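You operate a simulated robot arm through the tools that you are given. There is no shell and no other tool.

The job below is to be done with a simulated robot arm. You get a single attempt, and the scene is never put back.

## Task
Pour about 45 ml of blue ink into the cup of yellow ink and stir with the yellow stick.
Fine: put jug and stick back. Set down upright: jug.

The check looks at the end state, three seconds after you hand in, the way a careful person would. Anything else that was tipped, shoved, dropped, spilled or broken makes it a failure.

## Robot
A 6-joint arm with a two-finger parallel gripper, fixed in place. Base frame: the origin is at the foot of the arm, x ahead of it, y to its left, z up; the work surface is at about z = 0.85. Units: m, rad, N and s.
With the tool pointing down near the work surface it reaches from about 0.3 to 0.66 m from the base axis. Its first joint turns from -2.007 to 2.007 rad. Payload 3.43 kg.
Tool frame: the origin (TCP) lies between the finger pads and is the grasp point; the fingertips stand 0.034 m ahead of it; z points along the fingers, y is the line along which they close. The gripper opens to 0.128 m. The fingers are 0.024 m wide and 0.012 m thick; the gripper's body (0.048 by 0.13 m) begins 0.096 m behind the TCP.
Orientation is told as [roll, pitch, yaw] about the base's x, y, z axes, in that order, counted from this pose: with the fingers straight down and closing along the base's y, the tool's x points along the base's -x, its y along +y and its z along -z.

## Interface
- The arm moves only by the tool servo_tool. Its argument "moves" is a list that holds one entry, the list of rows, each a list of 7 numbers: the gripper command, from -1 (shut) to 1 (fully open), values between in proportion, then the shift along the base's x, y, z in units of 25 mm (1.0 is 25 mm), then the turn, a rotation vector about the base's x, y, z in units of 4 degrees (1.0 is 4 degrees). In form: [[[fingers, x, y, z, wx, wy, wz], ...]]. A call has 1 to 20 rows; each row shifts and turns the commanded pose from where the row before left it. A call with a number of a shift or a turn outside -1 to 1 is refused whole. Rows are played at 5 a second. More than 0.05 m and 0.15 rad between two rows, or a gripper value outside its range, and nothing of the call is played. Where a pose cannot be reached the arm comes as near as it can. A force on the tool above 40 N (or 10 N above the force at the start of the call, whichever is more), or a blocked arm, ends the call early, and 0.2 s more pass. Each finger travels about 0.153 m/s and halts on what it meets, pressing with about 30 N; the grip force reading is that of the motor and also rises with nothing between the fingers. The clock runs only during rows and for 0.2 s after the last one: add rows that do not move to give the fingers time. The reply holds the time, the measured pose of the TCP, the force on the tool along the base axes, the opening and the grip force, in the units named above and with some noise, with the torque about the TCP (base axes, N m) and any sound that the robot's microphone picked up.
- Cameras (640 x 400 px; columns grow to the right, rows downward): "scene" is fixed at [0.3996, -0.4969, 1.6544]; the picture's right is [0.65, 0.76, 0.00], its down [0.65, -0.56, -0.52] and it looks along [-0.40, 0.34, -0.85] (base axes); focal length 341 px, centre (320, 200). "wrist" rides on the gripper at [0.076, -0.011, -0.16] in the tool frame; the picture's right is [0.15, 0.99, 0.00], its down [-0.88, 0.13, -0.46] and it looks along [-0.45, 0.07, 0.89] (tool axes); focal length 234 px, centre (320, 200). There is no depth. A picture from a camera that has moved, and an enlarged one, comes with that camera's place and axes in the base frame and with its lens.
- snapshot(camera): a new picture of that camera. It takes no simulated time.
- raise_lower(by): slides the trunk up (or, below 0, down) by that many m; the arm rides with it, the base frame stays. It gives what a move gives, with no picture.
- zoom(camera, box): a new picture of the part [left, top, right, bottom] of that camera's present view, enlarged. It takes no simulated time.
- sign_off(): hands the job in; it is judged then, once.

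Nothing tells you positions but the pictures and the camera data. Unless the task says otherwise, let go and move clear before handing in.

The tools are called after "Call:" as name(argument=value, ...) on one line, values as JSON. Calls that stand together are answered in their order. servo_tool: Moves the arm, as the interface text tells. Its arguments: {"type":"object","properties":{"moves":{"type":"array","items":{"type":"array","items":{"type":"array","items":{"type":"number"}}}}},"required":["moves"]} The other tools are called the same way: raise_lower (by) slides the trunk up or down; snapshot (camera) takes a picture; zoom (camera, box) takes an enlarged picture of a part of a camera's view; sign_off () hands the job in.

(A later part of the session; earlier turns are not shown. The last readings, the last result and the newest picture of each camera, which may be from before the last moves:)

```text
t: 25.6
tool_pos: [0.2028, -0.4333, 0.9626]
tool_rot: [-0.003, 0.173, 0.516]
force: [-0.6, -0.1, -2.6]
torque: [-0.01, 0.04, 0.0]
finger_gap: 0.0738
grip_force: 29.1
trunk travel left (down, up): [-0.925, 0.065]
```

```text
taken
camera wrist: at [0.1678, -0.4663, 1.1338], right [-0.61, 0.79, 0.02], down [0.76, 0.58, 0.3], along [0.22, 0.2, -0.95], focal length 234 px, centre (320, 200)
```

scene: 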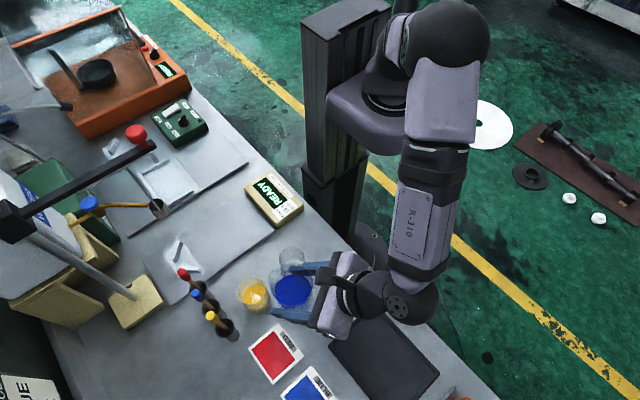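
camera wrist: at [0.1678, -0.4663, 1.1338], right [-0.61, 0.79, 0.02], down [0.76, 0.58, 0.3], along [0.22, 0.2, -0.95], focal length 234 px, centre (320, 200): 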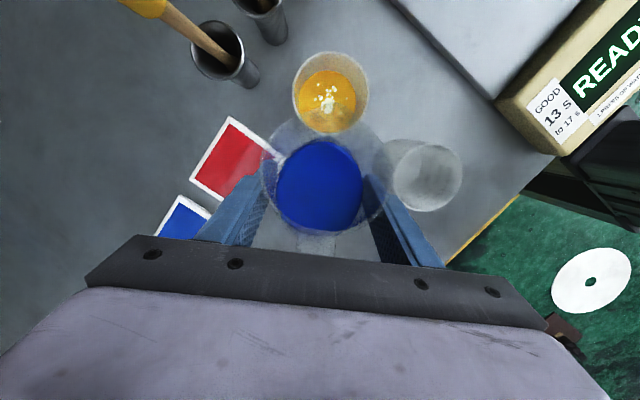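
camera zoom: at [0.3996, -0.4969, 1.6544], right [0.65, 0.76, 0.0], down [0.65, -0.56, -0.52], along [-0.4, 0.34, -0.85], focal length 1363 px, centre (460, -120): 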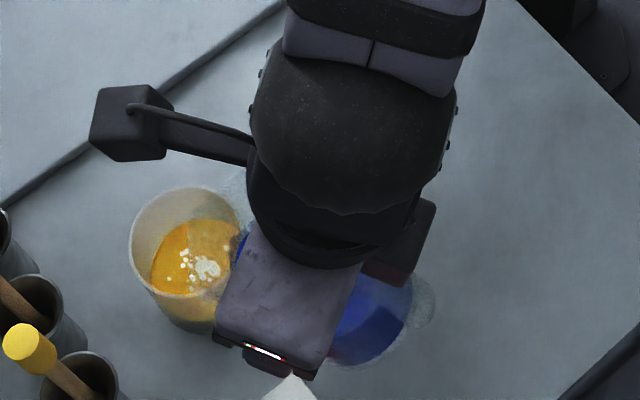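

The jug is at 35° with no flow yet, and the wrist camera gives a good view of the spout and cup. I will zoom in to check the lip against the cup.

Call:
zoom(camera="wrist", box=[240, 40, 400, 240])

Call:
zoom(camera="wrist", box=[280, 40, 380, 150])

```text
2.00 times, centred on (320, 140) of wrist
camera zoom: at [0.1678, -0.4663, 1.1338], right [-0.61, 0.79, 0.02], down [0.76, 0.58, 0.3], along [0.22, 0.2, -0.95], focal length 468 px, centre (320, 320)
```

zoom: 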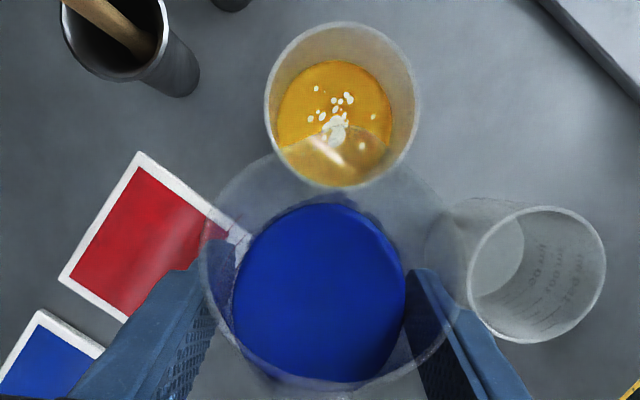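

```text
3.64 times, centred on (330, 95) of wrist
camera zoom: at [0.1678, -0.4663, 1.1338], right [-0.61, 0.79, 0.02], down [0.76, 0.58, 0.3], along [0.22, 0.2, -0.95], focal length 852 px, centre (284, 582)
```

zoom: 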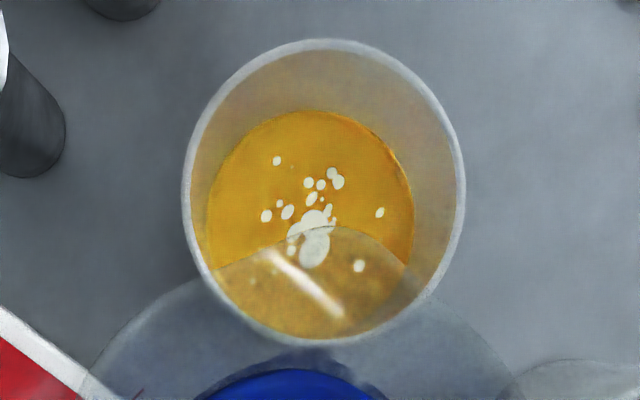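

The lip is about 10 mm short of the cup's centre and level with it sideways, and the ink surface is about 28 mm below the lip. I will tilt to about 50° while holding the lip in place.

Call:
servo_tool(moves=[[[-0.5, 0.01, 0.005, 0.085, 0.2324, -0.4072, 0], [-0.5, 0.01, 0.005, 0.085, 0.2324, -0.4072, 0], [-0.5, 0.01, 0.005, 0.085, 0.2324, -0.4072, 0], [-0.5, 0.01, 0.005, 0.085, 0.2324, -0.4072, 0], [-0.5, 0.01, 0.005, 0.085, 0.2324, -0.4072, 0], [-0.5, 0.01, 0.005, 0.085, 0.2324, -0.4072, 0], [-0.5, 0.01, 0.005, 0.085, 0.2324, -0.4072, 0], [-0.5, 0.01, 0.005, 0.085, 0.2324, -0.4072, 0]]])

Call:
zoom(camera="wrist", box=[240, 40, 400, 240])

Call:
zoom(camera="scene", box=[220, 230, 350, 330])

```text
t: 27.4
tool_pos: [0.2039, -0.4319, 0.9808]
tool_rot: [-0.002, -0.087, 0.515]
force: [0.6, 0.2, -2.8]
torque: [0.0, 0.0, -0.01]
finger_gap: 0.0739
grip_force: 30.0
trunk travel left (down, up): [-0.925, 0.065]
```

```text
2.00 times, centred on (320, 140) of wrist
camera zoom: at [0.1324, -0.4862, 1.1336], right [-0.62, 0.79, -0.01], down [0.66, 0.53, 0.53], along [0.43, 0.32, -0.85], focal length 468 px, centre (320, 320)
```

zoom: 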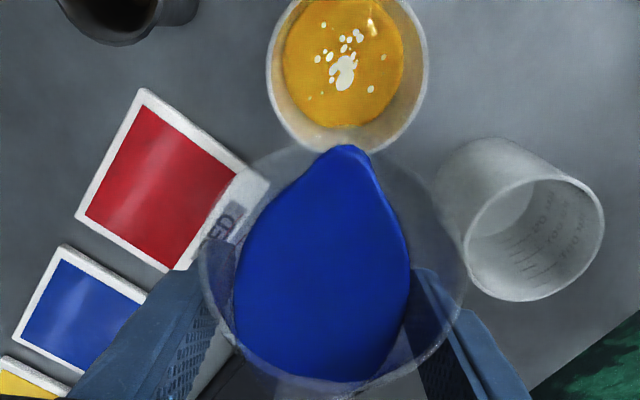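

```text
4.00 times, centred on (285, 280) of scene
camera zoom: at [0.3996, -0.4969, 1.6544], right [0.65, 0.76, 0.0], down [0.65, -0.56, -0.52], along [-0.4, 0.34, -0.85], focal length 1363 px, centre (460, -120)
```

zoom: 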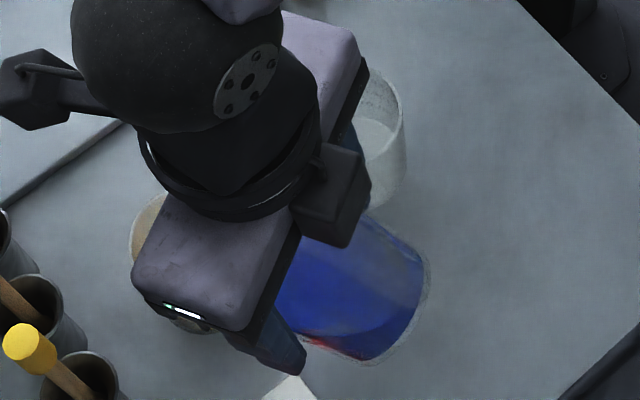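

Call:
zoom(camera="wrist", box=[285, 30, 385, 150])

```text
3.33 times, centred on (335, 90) of wrist
camera zoom: at [0.1324, -0.4862, 1.1336], right [-0.62, 0.79, -0.01], down [0.66, 0.53, 0.53], along [0.43, 0.32, -0.85], focal length 781 px, centre (270, 567)
```

zoom: 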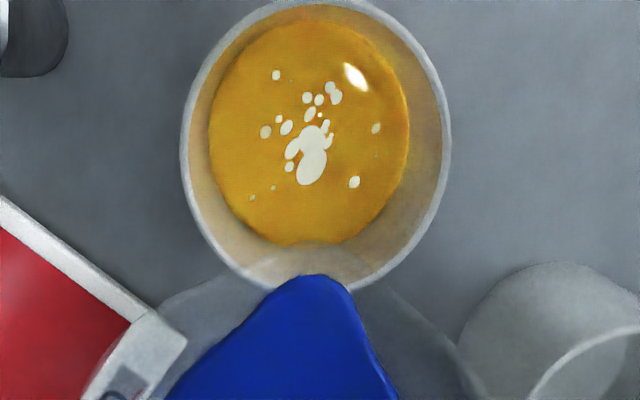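

The lip is still in place at about (0.149, -0.4645), and the ink front is about 6 mm below it, so flow should start near 55°. I will tilt to 57° with a short hold and see how it flows.

Call:
servo_tool(moves=[[[-0.5, 0, 0, 0.14, 0.434, -0.76, 0], [-0.5, 0, 0, 0.18, 0.434, -0.76, 0], [-0.5, 0, 0, 0, 0, 0, 0]]])

Call:
zoom(camera="wrist", box=[240, 10, 400, 210])

Call:
zoom(camera="wrist", box=[285, 10, 385, 130])

Call:
zoom(camera="scene", box=[220, 230, 350, 330])

```text
t: 28.2
tool_pos: [0.2049, -0.4323, 0.9876]
tool_rot: [0.0, -0.211, 0.515]
force: [-0.4, -0.1, -2.6]
torque: [-0.02, 0.03, 0.0]
finger_gap: 0.0739
grip_force: 29.9
trunk travel left (down, up): [-0.925, 0.065]
```

```text
2.00 times, centred on (320, 110) of wrist
camera zoom: at [0.1174, -0.4954, 1.1291], right [-0.61, 0.79, -0.03], down [0.6, 0.49, 0.63], along [0.51, 0.37, -0.78], focal length 468 px, centre (320, 380)
```

zoom: 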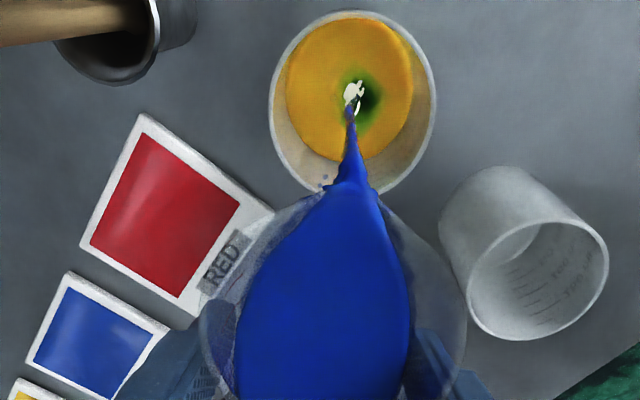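

```text
3.33 times, centred on (335, 70) of wrist
camera zoom: at [0.1174, -0.4954, 1.1291], right [-0.61, 0.79, -0.03], down [0.6, 0.49, 0.63], along [0.51, 0.37, -0.78], focal length 781 px, centre (270, 633)
```

zoom: 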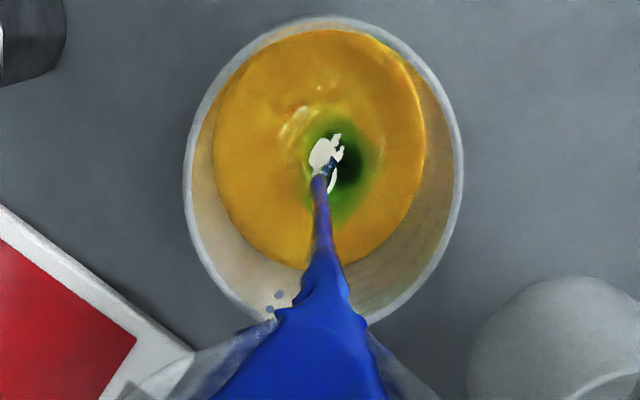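

```text
4.00 times, centred on (285, 280) of scene
camera zoom: at [0.3996, -0.4969, 1.6544], right [0.65, 0.76, 0.0], down [0.65, -0.56, -0.52], along [-0.4, 0.34, -0.85], focal length 1363 px, centre (460, -120)
```

zoom: 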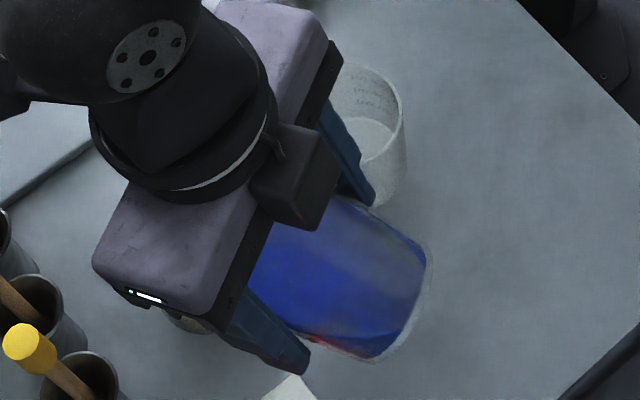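

The ink is flowing cleanly into the middle of the cup. I will hold this tilt briefly and watch the flow.

Call:
servo_tool(moves=[[[-0.5, 0, 0, 0, 0, 0, 0], [-0.5, 0, 0, 0, 0, 0, 0]]])

Call:
zoom(camera="wrist", box=[285, 10, 385, 130])

```text
t: 28.8
tool_pos: [0.2048, -0.4313, 0.9885]
tool_rot: [0.001, -0.208, 0.517]
force: [-0.4, 0.0, -3.0]
torque: [-0.02, 0.0, 0.01]
finger_gap: 0.0737
grip_force: 29.8
trunk travel left (down, up): [-0.925, 0.065]
```

```text
3.33 times, centred on (335, 70) of wrist
camera zoom: at [0.1174, -0.4953, 1.1292], right [-0.61, 0.79, -0.03], down [0.6, 0.49, 0.63], along [0.51, 0.37, -0.78], focal length 781 px, centre (270, 633)
```

zoom: 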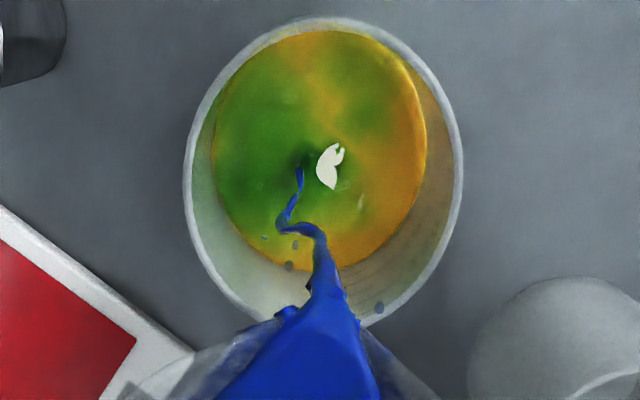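

The flow is thinning, with a few droplets near the lip that are still above the cup. I will move the lip about 5 mm further over the cup for margin and add 2° of tilt.

Call:
servo_tool(moves=[[[-0.5, -0.17, -0.1, 0.09, 0.248, -0.434, 0], [-0.5, 0, 0, 0, 0, 0, 0], [-0.5, 0, 0, 0, 0, 0, 0]]])

Call:
zoom(camera="wrist", box=[285, 10, 385, 130])

```text
t: 29.6
tool_pos: [0.2, -0.4358, 0.9901]
tool_rot: [-0.002, -0.247, 0.516]
force: [-0.3, 0.2, -4.0]
torque: [-0.01, 0.02, -0.02]
finger_gap: 0.0739
grip_force: 29.9
trunk travel left (down, up): [-0.925, 0.065]
```

```text
3.33 times, centred on (335, 70) of wrist
camera zoom: at [0.1085, -0.5006, 1.1273], right [-0.61, 0.79, -0.04], down [0.58, 0.48, 0.66], along [0.54, 0.38, -0.75], focal length 781 px, centre (270, 633)
```

zoom: 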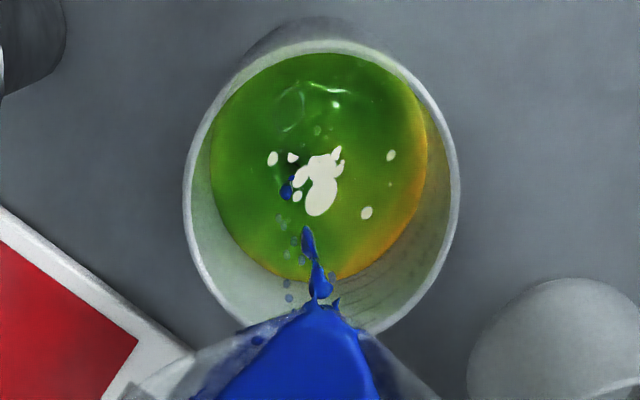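

Call:
zoom(camera="wrist", box=[312, 55, 362, 100])

```text
8.89 times, centred on (337, 78) of wrist
camera zoom: at [0.1085, -0.5006, 1.1273], right [-0.61, 0.79, -0.04], down [0.58, 0.48, 0.66], along [0.54, 0.38, -0.75], focal length 2082 px, centre (169, 1289)
```

zoom: 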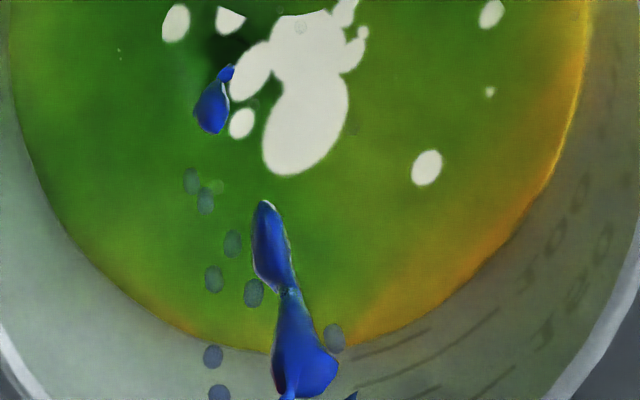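

Call:
zoom(camera="wrist", box=[338, 70, 366, 98])

Call:
zoom(camera="scene", box=[225, 260, 285, 320])

```text
14.29 times, centred on (352, 84) of wrist
camera zoom: at [0.1085, -0.5006, 1.1273], right [-0.61, 0.79, -0.04], down [0.58, 0.48, 0.66], along [0.54, 0.38, -0.75], focal length 3345 px, centre (-137, 1857)
```

zoom: 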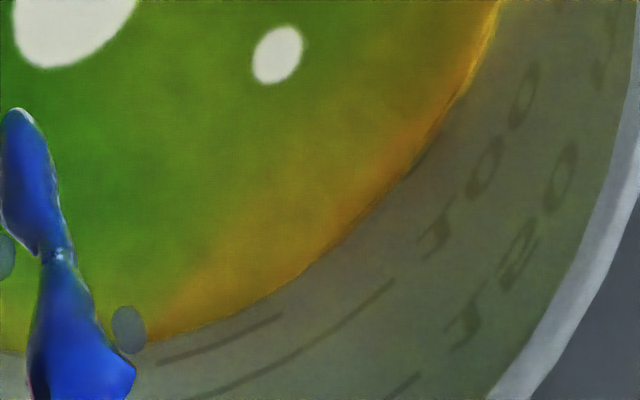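

```text
6.67 times, centred on (255, 290) of scene
camera zoom: at [0.3996, -0.4969, 1.6544], right [0.65, 0.76, 0.0], down [0.65, -0.56, -0.52], along [-0.4, 0.34, -0.85], focal length 2272 px, centre (753, -400)
```

zoom: 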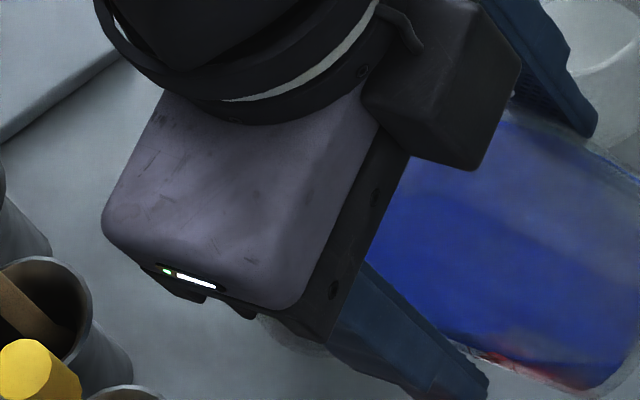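

I can see the 100 and 150 marks through the wall from inside. I will measure the liquid and rim edges at high zoom to work out how much has gone in.

Call:
zoom(camera="wrist", box=[290, 40, 322, 60])

Call:
zoom(camera="wrist", box=[350, 40, 382, 60])

Call:
zoom(camera="wrist", box=[285, 10, 385, 72])

```text
16.00 times, centred on (306, 50) of wrist
camera zoom: at [0.1085, -0.5006, 1.1273], right [-0.61, 0.79, -0.04], down [0.58, 0.48, 0.66], along [0.54, 0.38, -0.75], focal length 3747 px, centre (544, 2600)
```

zoom: 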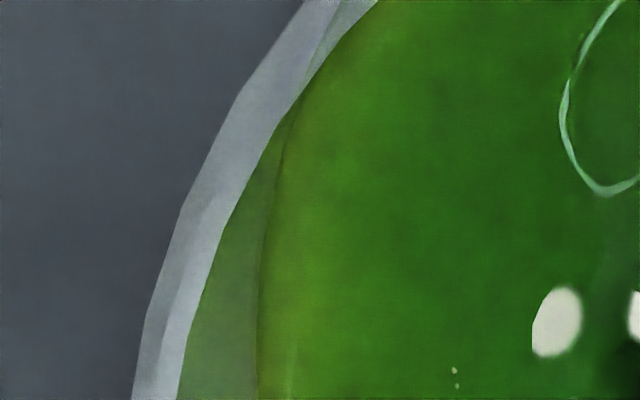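

```text
16.00 times, centred on (366, 50) of wrist
camera zoom: at [0.1085, -0.5006, 1.1273], right [-0.61, 0.79, -0.04], down [0.58, 0.48, 0.66], along [0.54, 0.38, -0.75], focal length 3747 px, centre (-416, 2600)
```

zoom: 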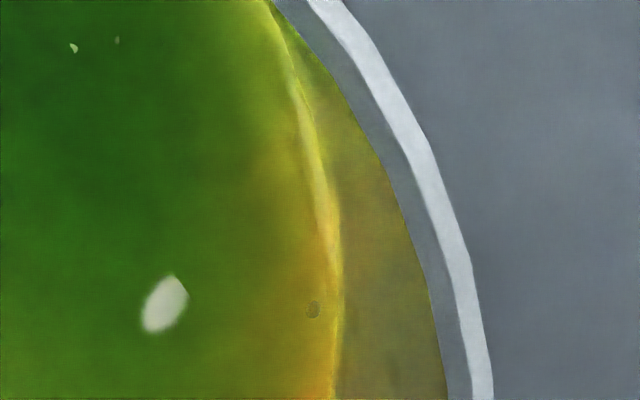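

```text
6.40 times, centred on (335, 41) of wrist
camera zoom: at [0.1085, -0.5006, 1.1273], right [-0.61, 0.79, -0.04], down [0.58, 0.48, 0.66], along [0.54, 0.38, -0.75], focal length 1499 px, centre (224, 1218)
```

zoom: 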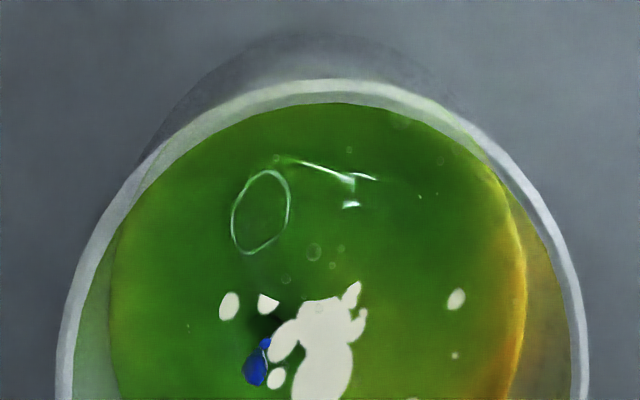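

My estimate is roughly 25 ml poured so far. I will hold a little longer to let the flow at this tilt settle, then measure again.

Call:
servo_tool(moves=[[[-0.5, 0, 0, 0, 0, 0, 0], [-0.5, 0, 0, 0, 0, 0, 0]]])

Call:
zoom(camera="wrist", box=[285, 10, 385, 130])

```text
t: 30.2
tool_pos: [0.2003, -0.4352, 0.9905]
tool_rot: [-0.002, -0.244, 0.516]
force: [0.2, 0.2, -2.8]
torque: [0.03, 0.04, 0.03]
finger_gap: 0.074
grip_force: 29.8
trunk travel left (down, up): [-0.925, 0.065]
```

```text
3.33 times, centred on (335, 70) of wrist
camera zoom: at [0.1088, -0.5003, 1.1272], right [-0.61, 0.79, -0.04], down [0.58, 0.48, 0.66], along [0.54, 0.38, -0.75], focal length 781 px, centre (270, 633)
```

zoom: 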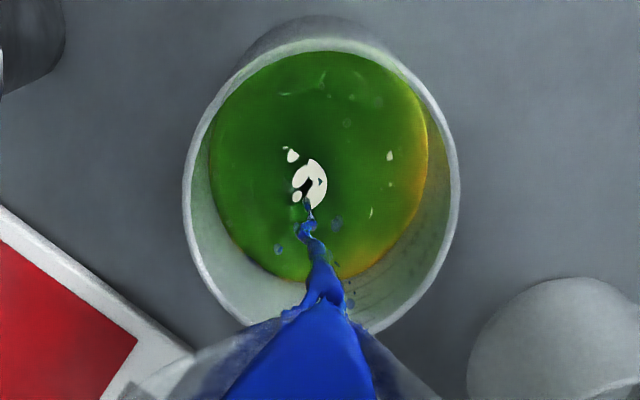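

It is still trickling, so I will tilt back to 35° with the lip held over the cup. From there the fixed camera can read the level accurately.

Call:
servo_tool(moves=[[[-0.5, 0, 0, -0.18, -0.4955, 0.8686, 0], [-0.5, 0, 0, -0.18, -0.4955, 0.8686, 0], [-0.5, 0, 0, -0.18, -0.4955, 0.8686, 0], [-0.5, 0, 0, -0.18, -0.4955, 0.8686, 0], [-0.5, 0, 0, -0.18, -0.4955, 0.8686, 0], [-0.5, 0, 0, -0.18, -0.4955, 0.8686, 0], [-0.5, 0, 0, 0, 0, 0, 0], [-0.5, 0, 0, 0, 0, 0, 0]]])

Call:
zoom(camera="wrist", box=[280, 40, 380, 150])

Call:
zoom(camera="scene", box=[235, 270, 275, 315])

Call:
zoom(camera="wrist", box=[240, 40, 400, 240])

```text
t: 32.0
tool_pos: [0.2006, -0.435, 0.9642]
tool_rot: [-0.002, 0.175, 0.516]
force: [0.4, -0.9, -2.4]
torque: [-0.01, 0.01, 0.02]
finger_gap: 0.0741
grip_force: 29.8
trunk travel left (down, up): [-0.925, 0.065]
```

```text
3.64 times, centred on (330, 95) of wrist
camera zoom: at [0.1657, -0.4683, 1.1344], right [-0.61, 0.79, 0.02], down [0.76, 0.58, 0.3], along [0.22, 0.2, -0.95], focal length 852 px, centre (284, 582)
```

zoom: 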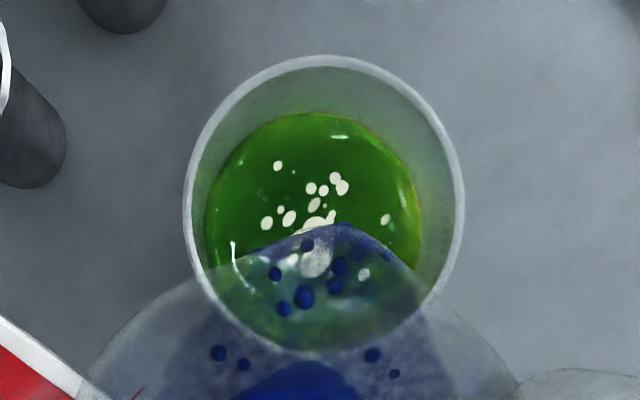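

```text
8.89 times, centred on (255, 292) of scene
camera zoom: at [0.3996, -0.4969, 1.6544], right [0.65, 0.76, 0.0], down [0.65, -0.56, -0.52], along [-0.4, 0.34, -0.85], focal length 3029 px, centre (898, -622)
```

zoom: 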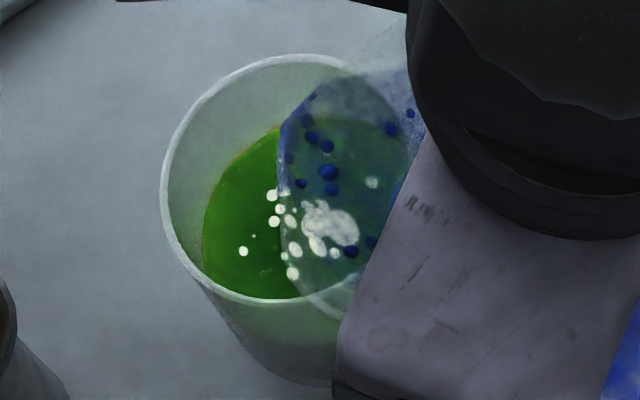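

```text
2.00 times, centred on (320, 140) of wrist
camera zoom: at [0.1657, -0.4683, 1.1344], right [-0.61, 0.79, 0.02], down [0.76, 0.58, 0.3], along [0.22, 0.2, -0.95], focal length 468 px, centre (320, 320)
```

zoom: 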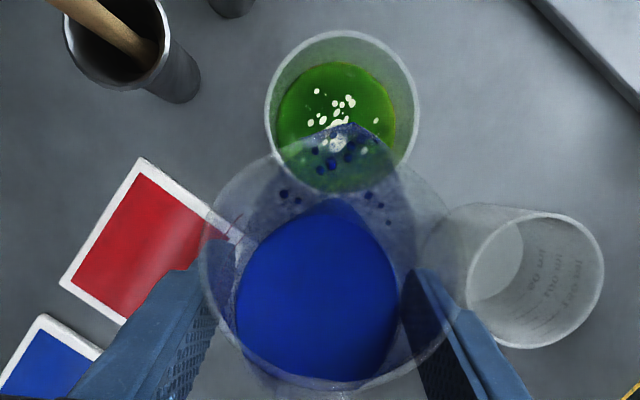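

A few drops cling to the inside of the spout, and the mix is turning green. I will bring the jug upright at the staging point so the fixed camera has a clear view of the level.

Call:
servo_tool(moves=[[[-0.5, 0.06, 0.035, 0.276, -0.4336, 0.76, 0], [-0.5, 0.1, 0.06, 0.276, -0.4336, 0.76, 0], [-0.5, 0.12, 0.07, 0.276, -0.4336, 0.76, 0], [-0.5, 0.12, 0.07, 0.276, -0.4336, 0.76, 0], [-0.5, 0.12, 0.07, 0.276, -0.4336, 0.76, 0], [-0.5, 0.12, 0.07, 0.276, -0.4336, 0.76, 0], [-0.5, 0.12, 0.07, 0.276, -0.4336, 0.76, 0], [-0.5, 0.12, 0.07, 0.276, -0.4336, 0.76, 0], [-0.5, 0.12, 0.07, 0.276, -0.4336, 0.76, 0], [-0.5, 0.12, 0.07, 0.276, -0.4336, 0.76, 0], [-0.5, 0, 0, 0, 0, 0, 0]]])

Call:
zoom(camera="scene", box=[235, 270, 275, 315])

Call:
zoom(camera="scene", box=[220, 230, 350, 330])

Call:
snapshot(camera="wrist")

```text
t: 34.4
tool_pos: [0.226, -0.4194, 1.0337]
tool_rot: [-0.004, 0.784, 0.515]
force: [-0.4, 0.2, -3.6]
torque: [0.0, 0.01, 0.01]
finger_gap: 0.0739
grip_force: 30.1
trunk travel left (down, up): [-0.925, 0.065]
```

```text
8.89 times, centred on (255, 292) of scene
camera zoom: at [0.3996, -0.4969, 1.6544], right [0.65, 0.76, 0.0], down [0.65, -0.56, -0.52], along [-0.4, 0.34, -0.85], focal length 3029 px, centre (898, -622)
```

zoom: 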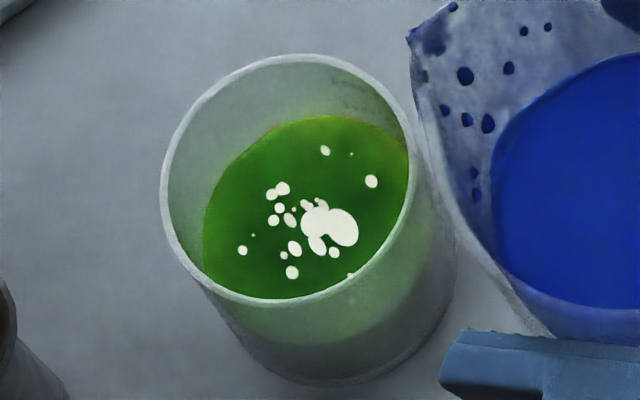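

```text
4.00 times, centred on (285, 280) of scene
camera zoom: at [0.3996, -0.4969, 1.6544], right [0.65, 0.76, 0.0], down [0.65, -0.56, -0.52], along [-0.4, 0.34, -0.85], focal length 1363 px, centre (460, -120)
```

zoom: 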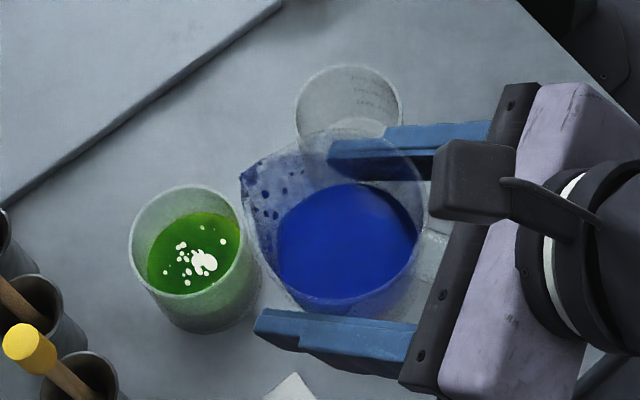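

```text
taken
camera wrist: at [0.2837, -0.3993, 1.2001], right [-0.58, 0.81, 0.1], down [0.76, 0.58, -0.3], along [-0.3, -0.1, -0.95], focal length 234 px, centre (320, 200)
```

wrist: 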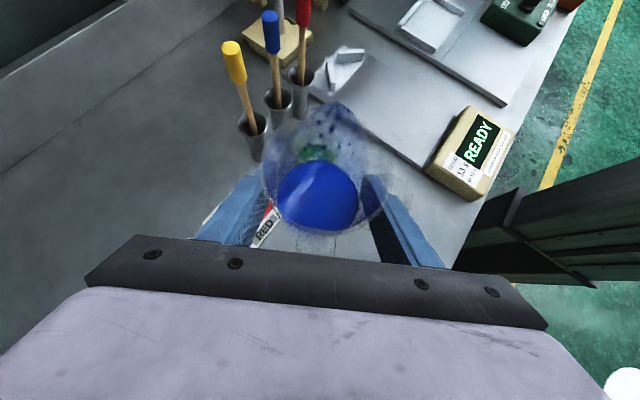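

The scene view suggests about 30–36 ml has gone in. To double-check against the printed marks, I will swing back to the pose above the jug's home spot, which gives the same view of the ticks as before.

Call:
servo_tool(moves=[[[-0.5, 0.0424, 0.179, 0.0116, 0, 0, 0.4], [-0.5, 0.0424, 0.179, 0.0116, 0, 0, 0.75], [-0.5, 0.0424, 0.179, 0.0116, 0, 0, 0.78], [-0.5, 0.0424, 0.179, 0.0116, 0, 0, 0.78], [-0.5, 0.0424, 0.179, 0.0116, 0, 0, 0.78], [-0.5, 0.0424, 0.179, 0.0116, 0, 0, 0.78], [-0.5, 0.0424, 0.179, 0.0116, 0, 0, 0.78], [-0.5, 0.0424, 0.179, 0.0116, 0, 0, 0.78], [-0.5, 0.0424, 0.179, 0.0116, 0, 0, 0.78], [-0.5, 0.0424, 0.179, 0.0116, 0, 0, 0.78], [-0.5, 0.0424, 0.179, 0.0116, 0, 0, 0.78], [-0.5, 0.0424, 0.179, 0.0116, 0, 0, 0.78], [-0.5, 0.0424, 0.179, 0.0116, 0, 0, 0.78], [-0.5, 0.0424, 0.179, 0.0116, 0, 0, 0.78], [-0.5, 0.0424, 0.179, 0.0116, 0, 0, 0.78], [-0.5, 0.0424, 0.179, 0.0116, 0, 0, 0.78], [-0.5, 0.0424, 0.179, 0.0116, 0, 0, 0.78], [-0.5, 0.0424, 0.179, 0.0116, 0, 0, 0.78], [-0.5, 0.0424, 0.179, 0.0116, 0, 0, 0.78], [-0.5, 0.0424, 0.179, 0.0116, 0, 0, 0.66]]])

Call:
servo_tool(moves=[[[-0.5, 0, 0, 0, 0, 0, 0], [-0.5, 0, 0, 0, 0, 0, 0], [-0.5, 0, 0, 0, 0, 0, 0]]])

Call:
snapshot(camera="wrist")

Call:
zoom(camera="wrist", box=[380, 115, 430, 180])

Call:
zoom(camera="wrist", box=[384, 145, 424, 180])

Call:
zoom(camera="scene", box=[235, 270, 275, 315])

```text
t: 38.6
tool_pos: [0.25, -0.327, 1.0382]
tool_rot: [-0.005, 0.784, 1.568]
force: [-0.5, 0.3, -2.2]
torque: [0.01, 0.0, 0.01]
finger_gap: 0.0737
grip_force: 29.8
trunk travel left (down, up): [-0.925, 0.065]
```

```text
t: 39.4
tool_pos: [0.2494, -0.3273, 1.0381]
tool_rot: [-0.001, 0.784, 1.57]
force: [-0.9, 1.0, -3.1]
torque: [-0.02, -0.02, 0.02]
finger_gap: 0.0737
grip_force: 30.1
trunk travel left (down, up): [-0.925, 0.065]
```

```text
taken
camera wrist: at [0.2609, -0.2692, 1.2054], right [-0.99, -0.1, 0.1], down [-0.13, 0.95, -0.3], along [-0.07, -0.31, -0.95], focal length 234 px, centre (320, 200)
```

wrist: 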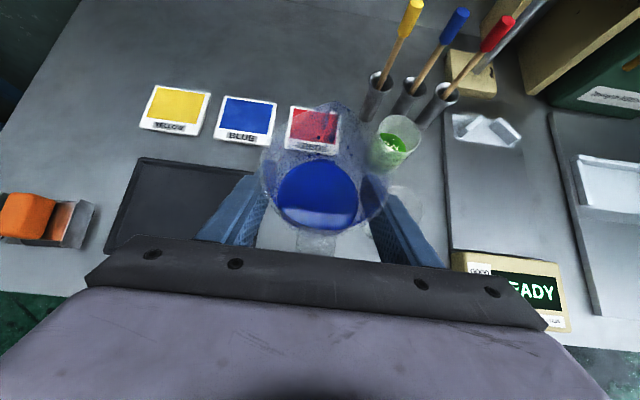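

```text
6.15 times, centred on (405, 148) of wrist
camera zoom: at [0.2609, -0.2692, 1.2054], right [-0.99, -0.1, 0.1], down [-0.13, 0.95, -0.3], along [-0.07, -0.31, -0.95], focal length 1441 px, centre (-203, 523)
```

zoom: 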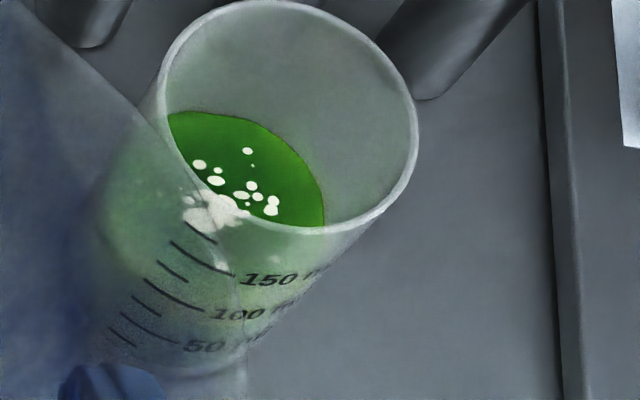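

```text
11.43 times, centred on (404, 162) of wrist
camera zoom: at [0.2609, -0.2692, 1.2054], right [-0.99, -0.1, 0.1], down [-0.13, 0.95, -0.3], along [-0.07, -0.31, -0.95], focal length 2676 px, centre (-640, 629)
```

zoom: 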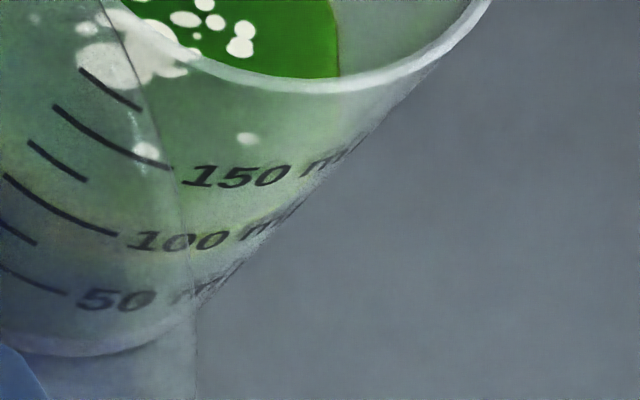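

```text
8.89 times, centred on (255, 292) of scene
camera zoom: at [0.3996, -0.4969, 1.6544], right [0.65, 0.76, 0.0], down [0.65, -0.56, -0.52], along [-0.4, 0.34, -0.85], focal length 3029 px, centre (898, -622)
```

zoom: 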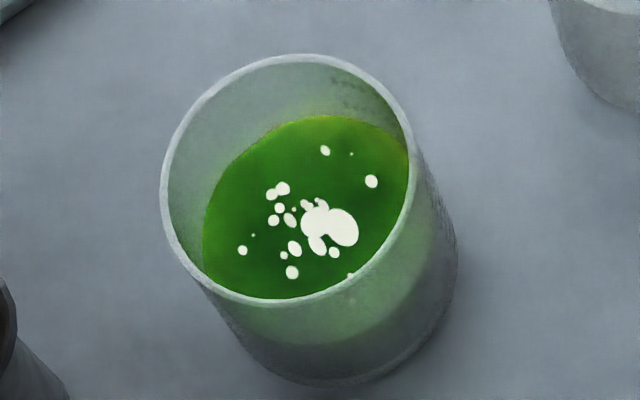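

Call:
zoom(camera="wrist", box=[392, 150, 420, 175])

Call:
zoom(camera="scene", box=[240, 290, 275, 312])

Call:
zoom(camera="scene", box=[238, 272, 273, 294])

```text
16.00 times, centred on (406, 162) of wrist
camera zoom: at [0.2609, -0.2692, 1.2054], right [-0.99, -0.1, 0.1], down [-0.13, 0.95, -0.3], along [-0.07, -0.31, -0.95], focal length 3747 px, centre (-1056, 800)
```

zoom: 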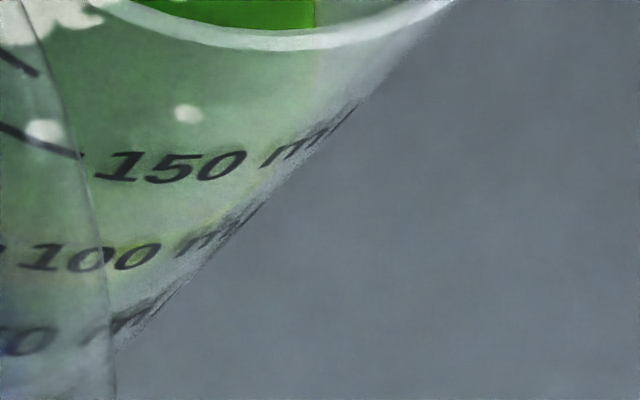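

```text
16.00 times, centred on (258, 301) of scene
camera zoom: at [0.3996, -0.4969, 1.6544], right [0.65, 0.76, 0.0], down [0.65, -0.56, -0.52], along [-0.4, 0.34, -0.85], focal length 5452 px, centre (1320, -1416)
```

zoom: 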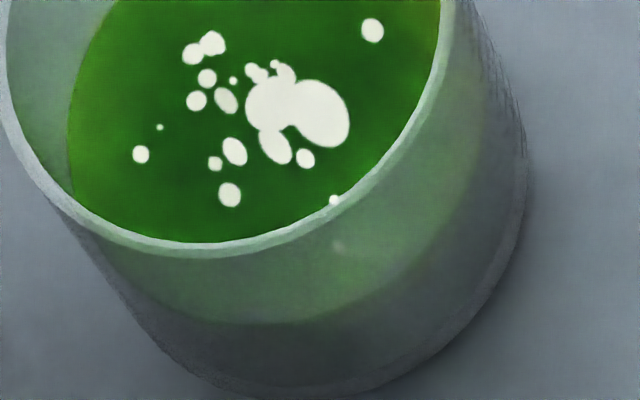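

```text
16.00 times, centred on (256, 283) of scene
camera zoom: at [0.3996, -0.4969, 1.6544], right [0.65, 0.76, 0.0], down [0.65, -0.56, -0.52], along [-0.4, 0.34, -0.85], focal length 5452 px, centre (1352, -1128)
```

zoom: 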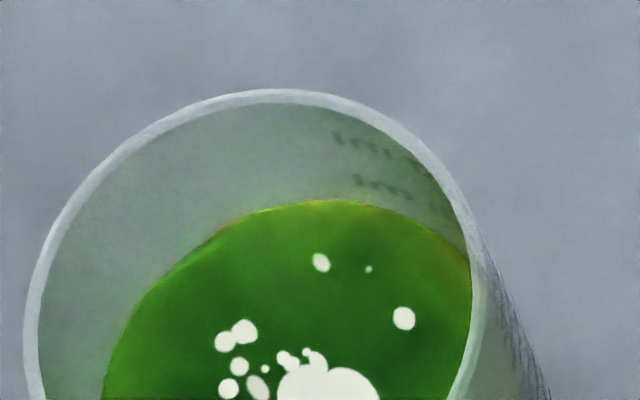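

The readings disagree by a few ml, so I will lower the jug to just above its home spot without releasing. From there I had a crisp view of the ticks before, so I can compare directly.

Call:
servo_tool(moves=[[[-0.5, -0.04, -0.02, -0.5, 0, 0, 0], [-0.5, -0.04, -0.02, -0.8, 0, 0, 0], [-0.5, -0.04, -0.02, -0.8, 0, 0, 0], [-0.5, -0.04, -0.02, -0.8, 0, 0, 0], [-0.5, -0.04, -0.02, -0.8, 0, 0, 0], [-0.5, 0, 0, -0.6, 0, 0, 0], [-0.5, 0, 0, -0.3, 0, 0, 0], [-0.5, 0, 0, 0, 0, 0, 0]]])

Call:
snapshot(camera="wrist")

Call:
zoom(camera="wrist", box=[390, 30, 490, 140])

Call:
zoom(camera="wrist", box=[415, 85, 465, 125])

```text
t: 41.2
tool_pos: [0.244, -0.3319, 0.9221]
tool_rot: [-0.004, 0.784, 1.569]
force: [-0.8, 0.4, -2.1]
torque: [-0.02, 0.04, -0.01]
finger_gap: 0.0735
grip_force: 29.9
trunk travel left (down, up): [-0.925, 0.065]
```

```text
taken
camera wrist: at [0.2555, -0.2729, 1.0892], right [-0.99, -0.1, 0.1], down [-0.13, 0.95, -0.3], along [-0.06, -0.31, -0.95], focal length 234 px, centre (320, 200)
```

wrist: 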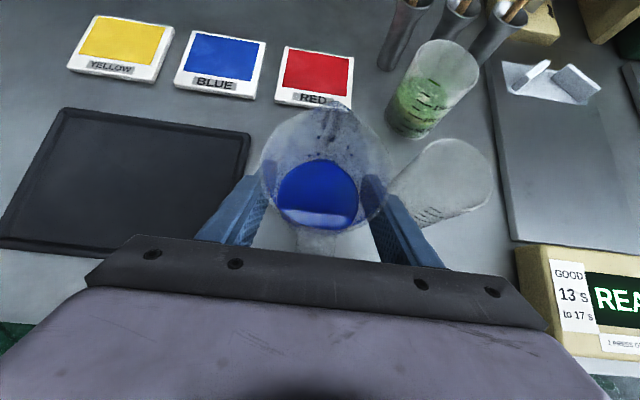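

```text
3.64 times, centred on (440, 85) of wrist
camera zoom: at [0.2555, -0.2729, 1.0892], right [-0.99, -0.1, 0.1], down [-0.13, 0.95, -0.3], along [-0.06, -0.31, -0.95], focal length 852 px, centre (-116, 618)
```

zoom: 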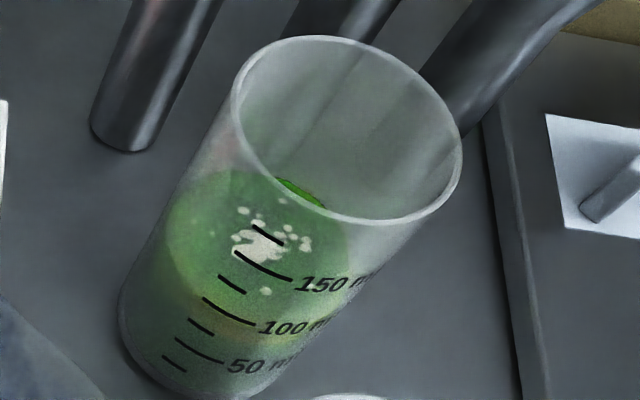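

```text
10.00 times, centred on (440, 105) of wrist
camera zoom: at [0.2555, -0.2729, 1.0892], right [-0.99, -0.1, 0.1], down [-0.13, 0.95, -0.3], along [-0.06, -0.31, -0.95], focal length 2342 px, centre (-880, 1150)
```

zoom: 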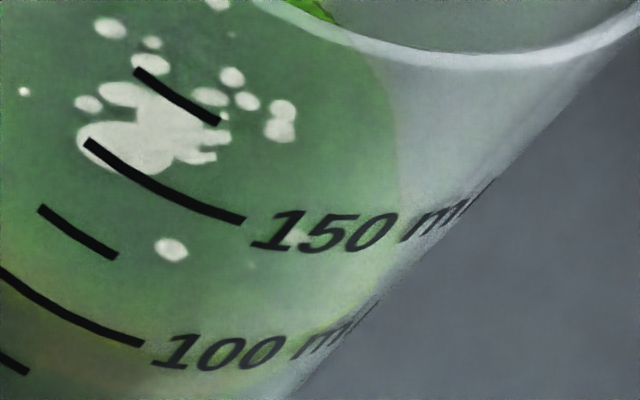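

Call:
zoom(camera="wrist", box=[410, 100, 450, 125])

Call:
zoom(camera="wrist", box=[385, 70, 470, 135])

```text
16.00 times, centred on (430, 112) of wrist
camera zoom: at [0.2555, -0.2729, 1.0892], right [-0.99, -0.1, 0.1], down [-0.13, 0.95, -0.3], along [-0.06, -0.31, -0.95], focal length 3747 px, centre (-1440, 1600)
```

zoom: 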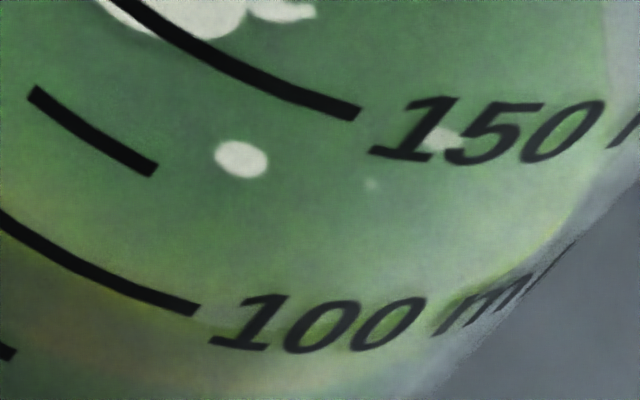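

```text
6.15 times, centred on (428, 102) of wrist
camera zoom: at [0.2555, -0.2729, 1.0892], right [-0.99, -0.1, 0.1], down [-0.13, 0.95, -0.3], along [-0.06, -0.31, -0.95], focal length 1441 px, centre (-342, 800)
```

zoom: 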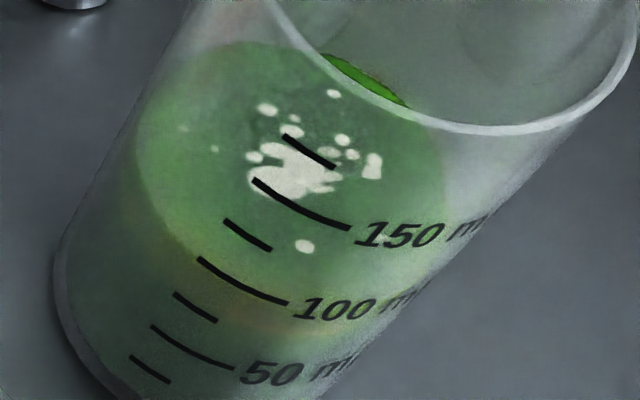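

Against the ticks, the true level went from about 65 ml to about 96 ml, so roughly 31 ml is in and about 14 ml more is needed. I see no drips on the bench. I will go back to the pouring spot the same way.

Call:
servo_tool(moves=[[[-0.5, 0, 0, 0.4, 0, 0, 0], [-0.5, 0, 0, 0.7, 0, 0, 0], [-0.5, 0, 0, 0.8, 0, 0, 0], [-0.5, 0, 0, 0.8, 0, 0, 0], [-0.5, 0, 0, 0.8, 0, 0, 0], [-0.5, 0, 0, 0.6, 0, 0, 0], [-0.5, 0, 0, 0.25, 0, 0, 0], [-0.5, 0, 0, 0, 0, 0, 0]]])

Call:
servo_tool(moves=[[[-0.5, -0.01, -0.08, 0, 0, 0, -0.35], [-0.5, -0.03, -0.17, 0, 0, 0, -0.75], [-0.5, -0.03, -0.17, 0, 0, 0, -0.75], [-0.5, -0.03, -0.17, 0, 0, 0, -0.75], [-0.5, -0.03, -0.18, 0, 0, 0, -0.75], [-0.5, -0.03, -0.18, 0, 0, 0, -0.8], [-0.5, -0.03, -0.18, 0, 0, 0, -0.8], [-0.5, -0.03, -0.18, 0, 0, 0, -0.8], [-0.5, -0.03, -0.18, 0, 0, 0, -0.8], [-0.5, -0.03, -0.18, 0, 0, 0, -0.8], [-0.5, -0.03, -0.18, 0, 0, 0, -0.8], [-0.5, -0.03, -0.18, 0, 0, 0, -0.8], [-0.5, -0.03, -0.18, 0, 0, 0, -0.8], [-0.5, -0.03, -0.18, 0, 0, 0, -0.8], [-0.5, -0.03, -0.18, 0, 0, 0, -0.8], [-0.5, -0.03, -0.18, 0, 0, 0, -0.8], [-0.5, -0.03, -0.18, 0, 0, 0, -0.8], [-0.5, -0.03, -0.18, 0, 0, 0, -0.8], [-0.5, -0.03, -0.18, 0, 0, 0, -0.8], [-0.5, -0.02, -0.1, 0, 0, 0, -0.5]]])

Call:
servo_tool(moves=[[[-0.5, 0, 0, 0, 0, 0, 0], [-0.5, 0, 0, 0, 0, 0, 0]]])

Call:
zoom(camera="scene", box=[220, 230, 350, 330])

```text
t: 43.0
tool_pos: [0.2443, -0.3318, 1.0317]
tool_rot: [-0.003, 0.783, 1.568]
force: [0.2, 0.8, -2.8]
torque: [0.02, 0.03, 0.05]
finger_gap: 0.0738
grip_force: 30.1
trunk travel left (down, up): [-0.925, 0.065]
```

```text
t: 47.2
tool_pos: [0.2295, -0.4159, 1.0291]
tool_rot: [-0.001, 0.783, 0.516]
force: [-0.2, 1.1, -2.3]
torque: [-0.01, 0.01, 0.02]
finger_gap: 0.0738
grip_force: 29.6
trunk travel left (down, up): [-0.925, 0.065]
```

```text
t: 47.8
tool_pos: [0.2289, -0.4137, 1.0296]
tool_rot: [-0.002, 0.784, 0.518]
force: [0.0, -0.1, -2.4]
torque: [0.0, -0.01, 0.0]
finger_gap: 0.0737
grip_force: 30.2
trunk travel left (down, up): [-0.925, 0.065]
```

```text
4.00 times, centred on (285, 280) of scene
camera zoom: at [0.3996, -0.4969, 1.6544], right [0.65, 0.76, 0.0], down [0.65, -0.56, -0.52], along [-0.4, 0.34, -0.85], focal length 1363 px, centre (460, -120)
```

zoom: 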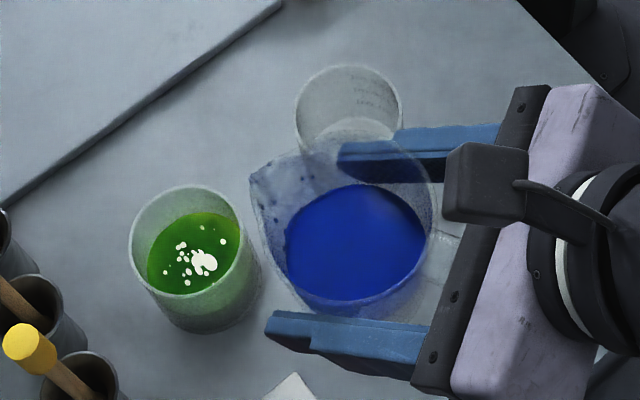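

The staging pose is reproduced. I will tilt to about 52°, with the lip about 6 mm short of the cup's centre, and then look.

Call:
servo_tool(moves=[[[-0.5, -0.114, -0.065, -0.267, 0.4336, -0.76, 0], [-0.5, -0.114, -0.065, -0.267, 0.4336, -0.76, 0], [-0.5, -0.114, -0.065, -0.267, 0.4336, -0.76, 0], [-0.5, -0.114, -0.065, -0.267, 0.4336, -0.76, 0], [-0.5, -0.114, -0.065, -0.267, 0.4336, -0.76, 0], [-0.5, -0.114, -0.065, -0.267, 0.4336, -0.76, 0], [-0.5, -0.114, -0.065, -0.267, 0.4336, -0.76, 0], [-0.5, -0.114, -0.065, -0.267, 0.4336, -0.76, 0], [-0.5, -0.114, -0.065, -0.267, 0.4336, -0.76, 0], [-0.5, -0.114, -0.065, -0.267, 0.4336, -0.76, 0], [-0.5, 0, 0, 0, 0, 0, 0]]])

Call:
servo_tool(moves=[[[-0.5, 0.01, 0.005, 0.095, 0.26, -0.456, 0], [-0.5, 0.01, 0.005, 0.095, 0.26, -0.456, 0], [-0.5, 0.01, 0.005, 0.095, 0.26, -0.456, 0], [-0.5, 0.01, 0.005, 0.095, 0.26, -0.456, 0], [-0.5, 0.01, 0.005, 0.095, 0.26, -0.456, 0], [-0.5, 0.01, 0.005, 0.095, 0.26, -0.456, 0], [-0.5, 0, 0, 0.095, 0.26, -0.456, 0], [-0.5, 0, 0, 0.095, 0.26, -0.456, 0]]])

Call:
zoom(camera="wrist", box=[285, 20, 385, 140])

Call:
zoom(camera="wrist", box=[240, 10, 400, 210])

```text
t: 50.2
tool_pos: [0.1992, -0.4319, 0.9648]
tool_rot: [-0.005, 0.172, 0.52]
force: [-0.4, -0.5, -1.9]
torque: [-0.03, -0.02, -0.01]
finger_gap: 0.0735
grip_force: 29.8
trunk travel left (down, up): [-0.925, 0.065]
```

```text
t: 52.0
tool_pos: [0.2013, -0.4294, 0.983]
tool_rot: [-0.001, -0.12, 0.518]
force: [0.9, -0.7, -2.6]
torque: [0.01, 0.03, -0.01]
finger_gap: 0.0737
grip_force: 30.3
trunk travel left (down, up): [-0.925, 0.065]
```

```text
3.33 times, centred on (335, 80) of wrist
camera zoom: at [0.1251, -0.4867, 1.1347], right [-0.62, 0.79, -0.02], down [0.65, 0.52, 0.56], along [0.45, 0.33, -0.83], focal length 781 px, centre (270, 600)
```

zoom: 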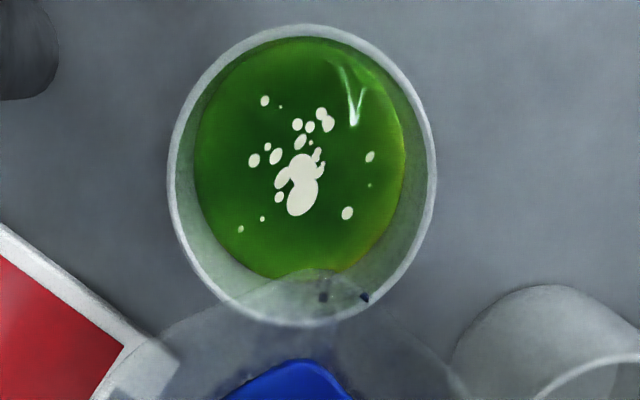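

```text
2.00 times, centred on (320, 110) of wrist
camera zoom: at [0.1251, -0.4867, 1.1347], right [-0.62, 0.79, -0.02], down [0.65, 0.52, 0.56], along [0.45, 0.33, -0.83], focal length 468 px, centre (320, 380)
```

zoom: 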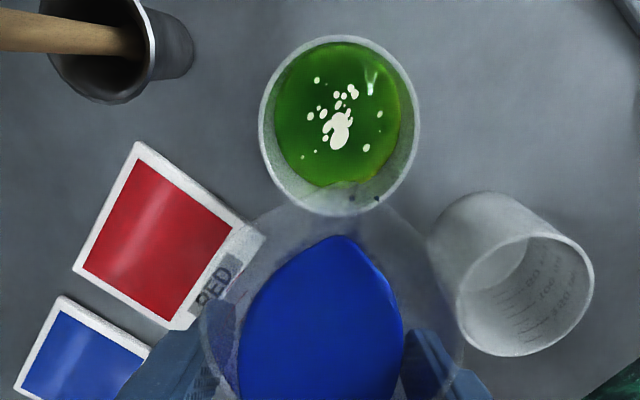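

The lip is about 4 mm off to the side, so I will correct that while tilting to 58°. I expect flow to restart near 60°.

Call:
servo_tool(moves=[[[-0.5, -0.012, -0.1, 0.135, 0.372, -0.6515, 0], [-0.5, -0.012, -0.1, 0.135, 0.372, -0.6515, 0]]])

Call:
zoom(camera="wrist", box=[285, 5, 385, 125])

```text
t: 52.6
tool_pos: [0.2006, -0.4345, 0.9898]
tool_rot: [-0.001, -0.225, 0.519]
force: [0.1, -0.1, -3.4]
torque: [-0.03, 0.04, 0.01]
finger_gap: 0.0735
grip_force: 30.0
trunk travel left (down, up): [-0.925, 0.065]
```

```text
3.33 times, centred on (335, 65) of wrist
camera zoom: at [0.1114, -0.4991, 1.1301], right [-0.61, 0.79, -0.03], down [0.59, 0.49, 0.64], along [0.52, 0.37, -0.77], focal length 781 px, centre (270, 650)
```

zoom: 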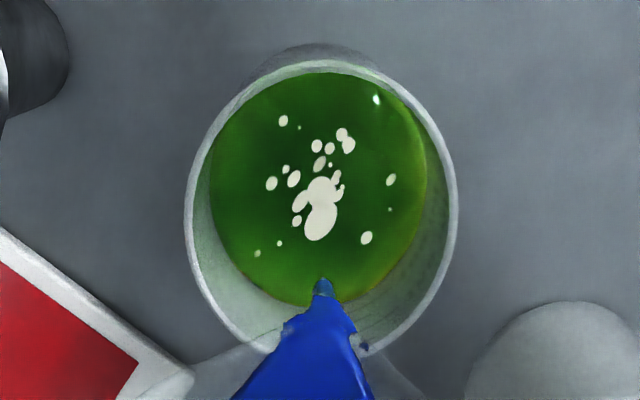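

The lip is centred and flow is just starting at 58°. I will add 2.5° and hold briefly.

Call:
servo_tool(moves=[[[-0.5, 0, 0, 0.11, 0.31, -0.543, 0], [-0.5, 0, 0, 0, 0, 0, 0]]])

Call:
zoom(camera="wrist", box=[285, 5, 385, 125])

```text
t: 53.2
tool_pos: [0.2018, -0.4345, 0.9934]
tool_rot: [-0.002, -0.269, 0.517]
force: [-0.4, 0.3, -2.7]
torque: [0.02, 0.04, 0.01]
finger_gap: 0.0736
grip_force: 29.7
trunk travel left (down, up): [-0.925, 0.065]
```

```text
3.33 times, centred on (335, 65) of wrist
camera zoom: at [0.1069, -0.5022, 1.1287], right [-0.61, 0.79, -0.04], down [0.57, 0.47, 0.67], along [0.55, 0.39, -0.74], focal length 781 px, centre (270, 650)
```

zoom: 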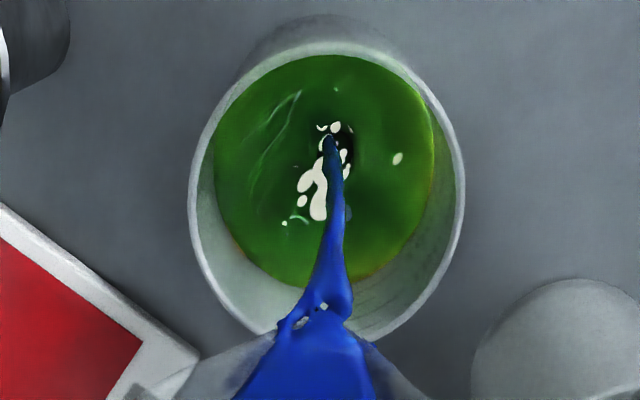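

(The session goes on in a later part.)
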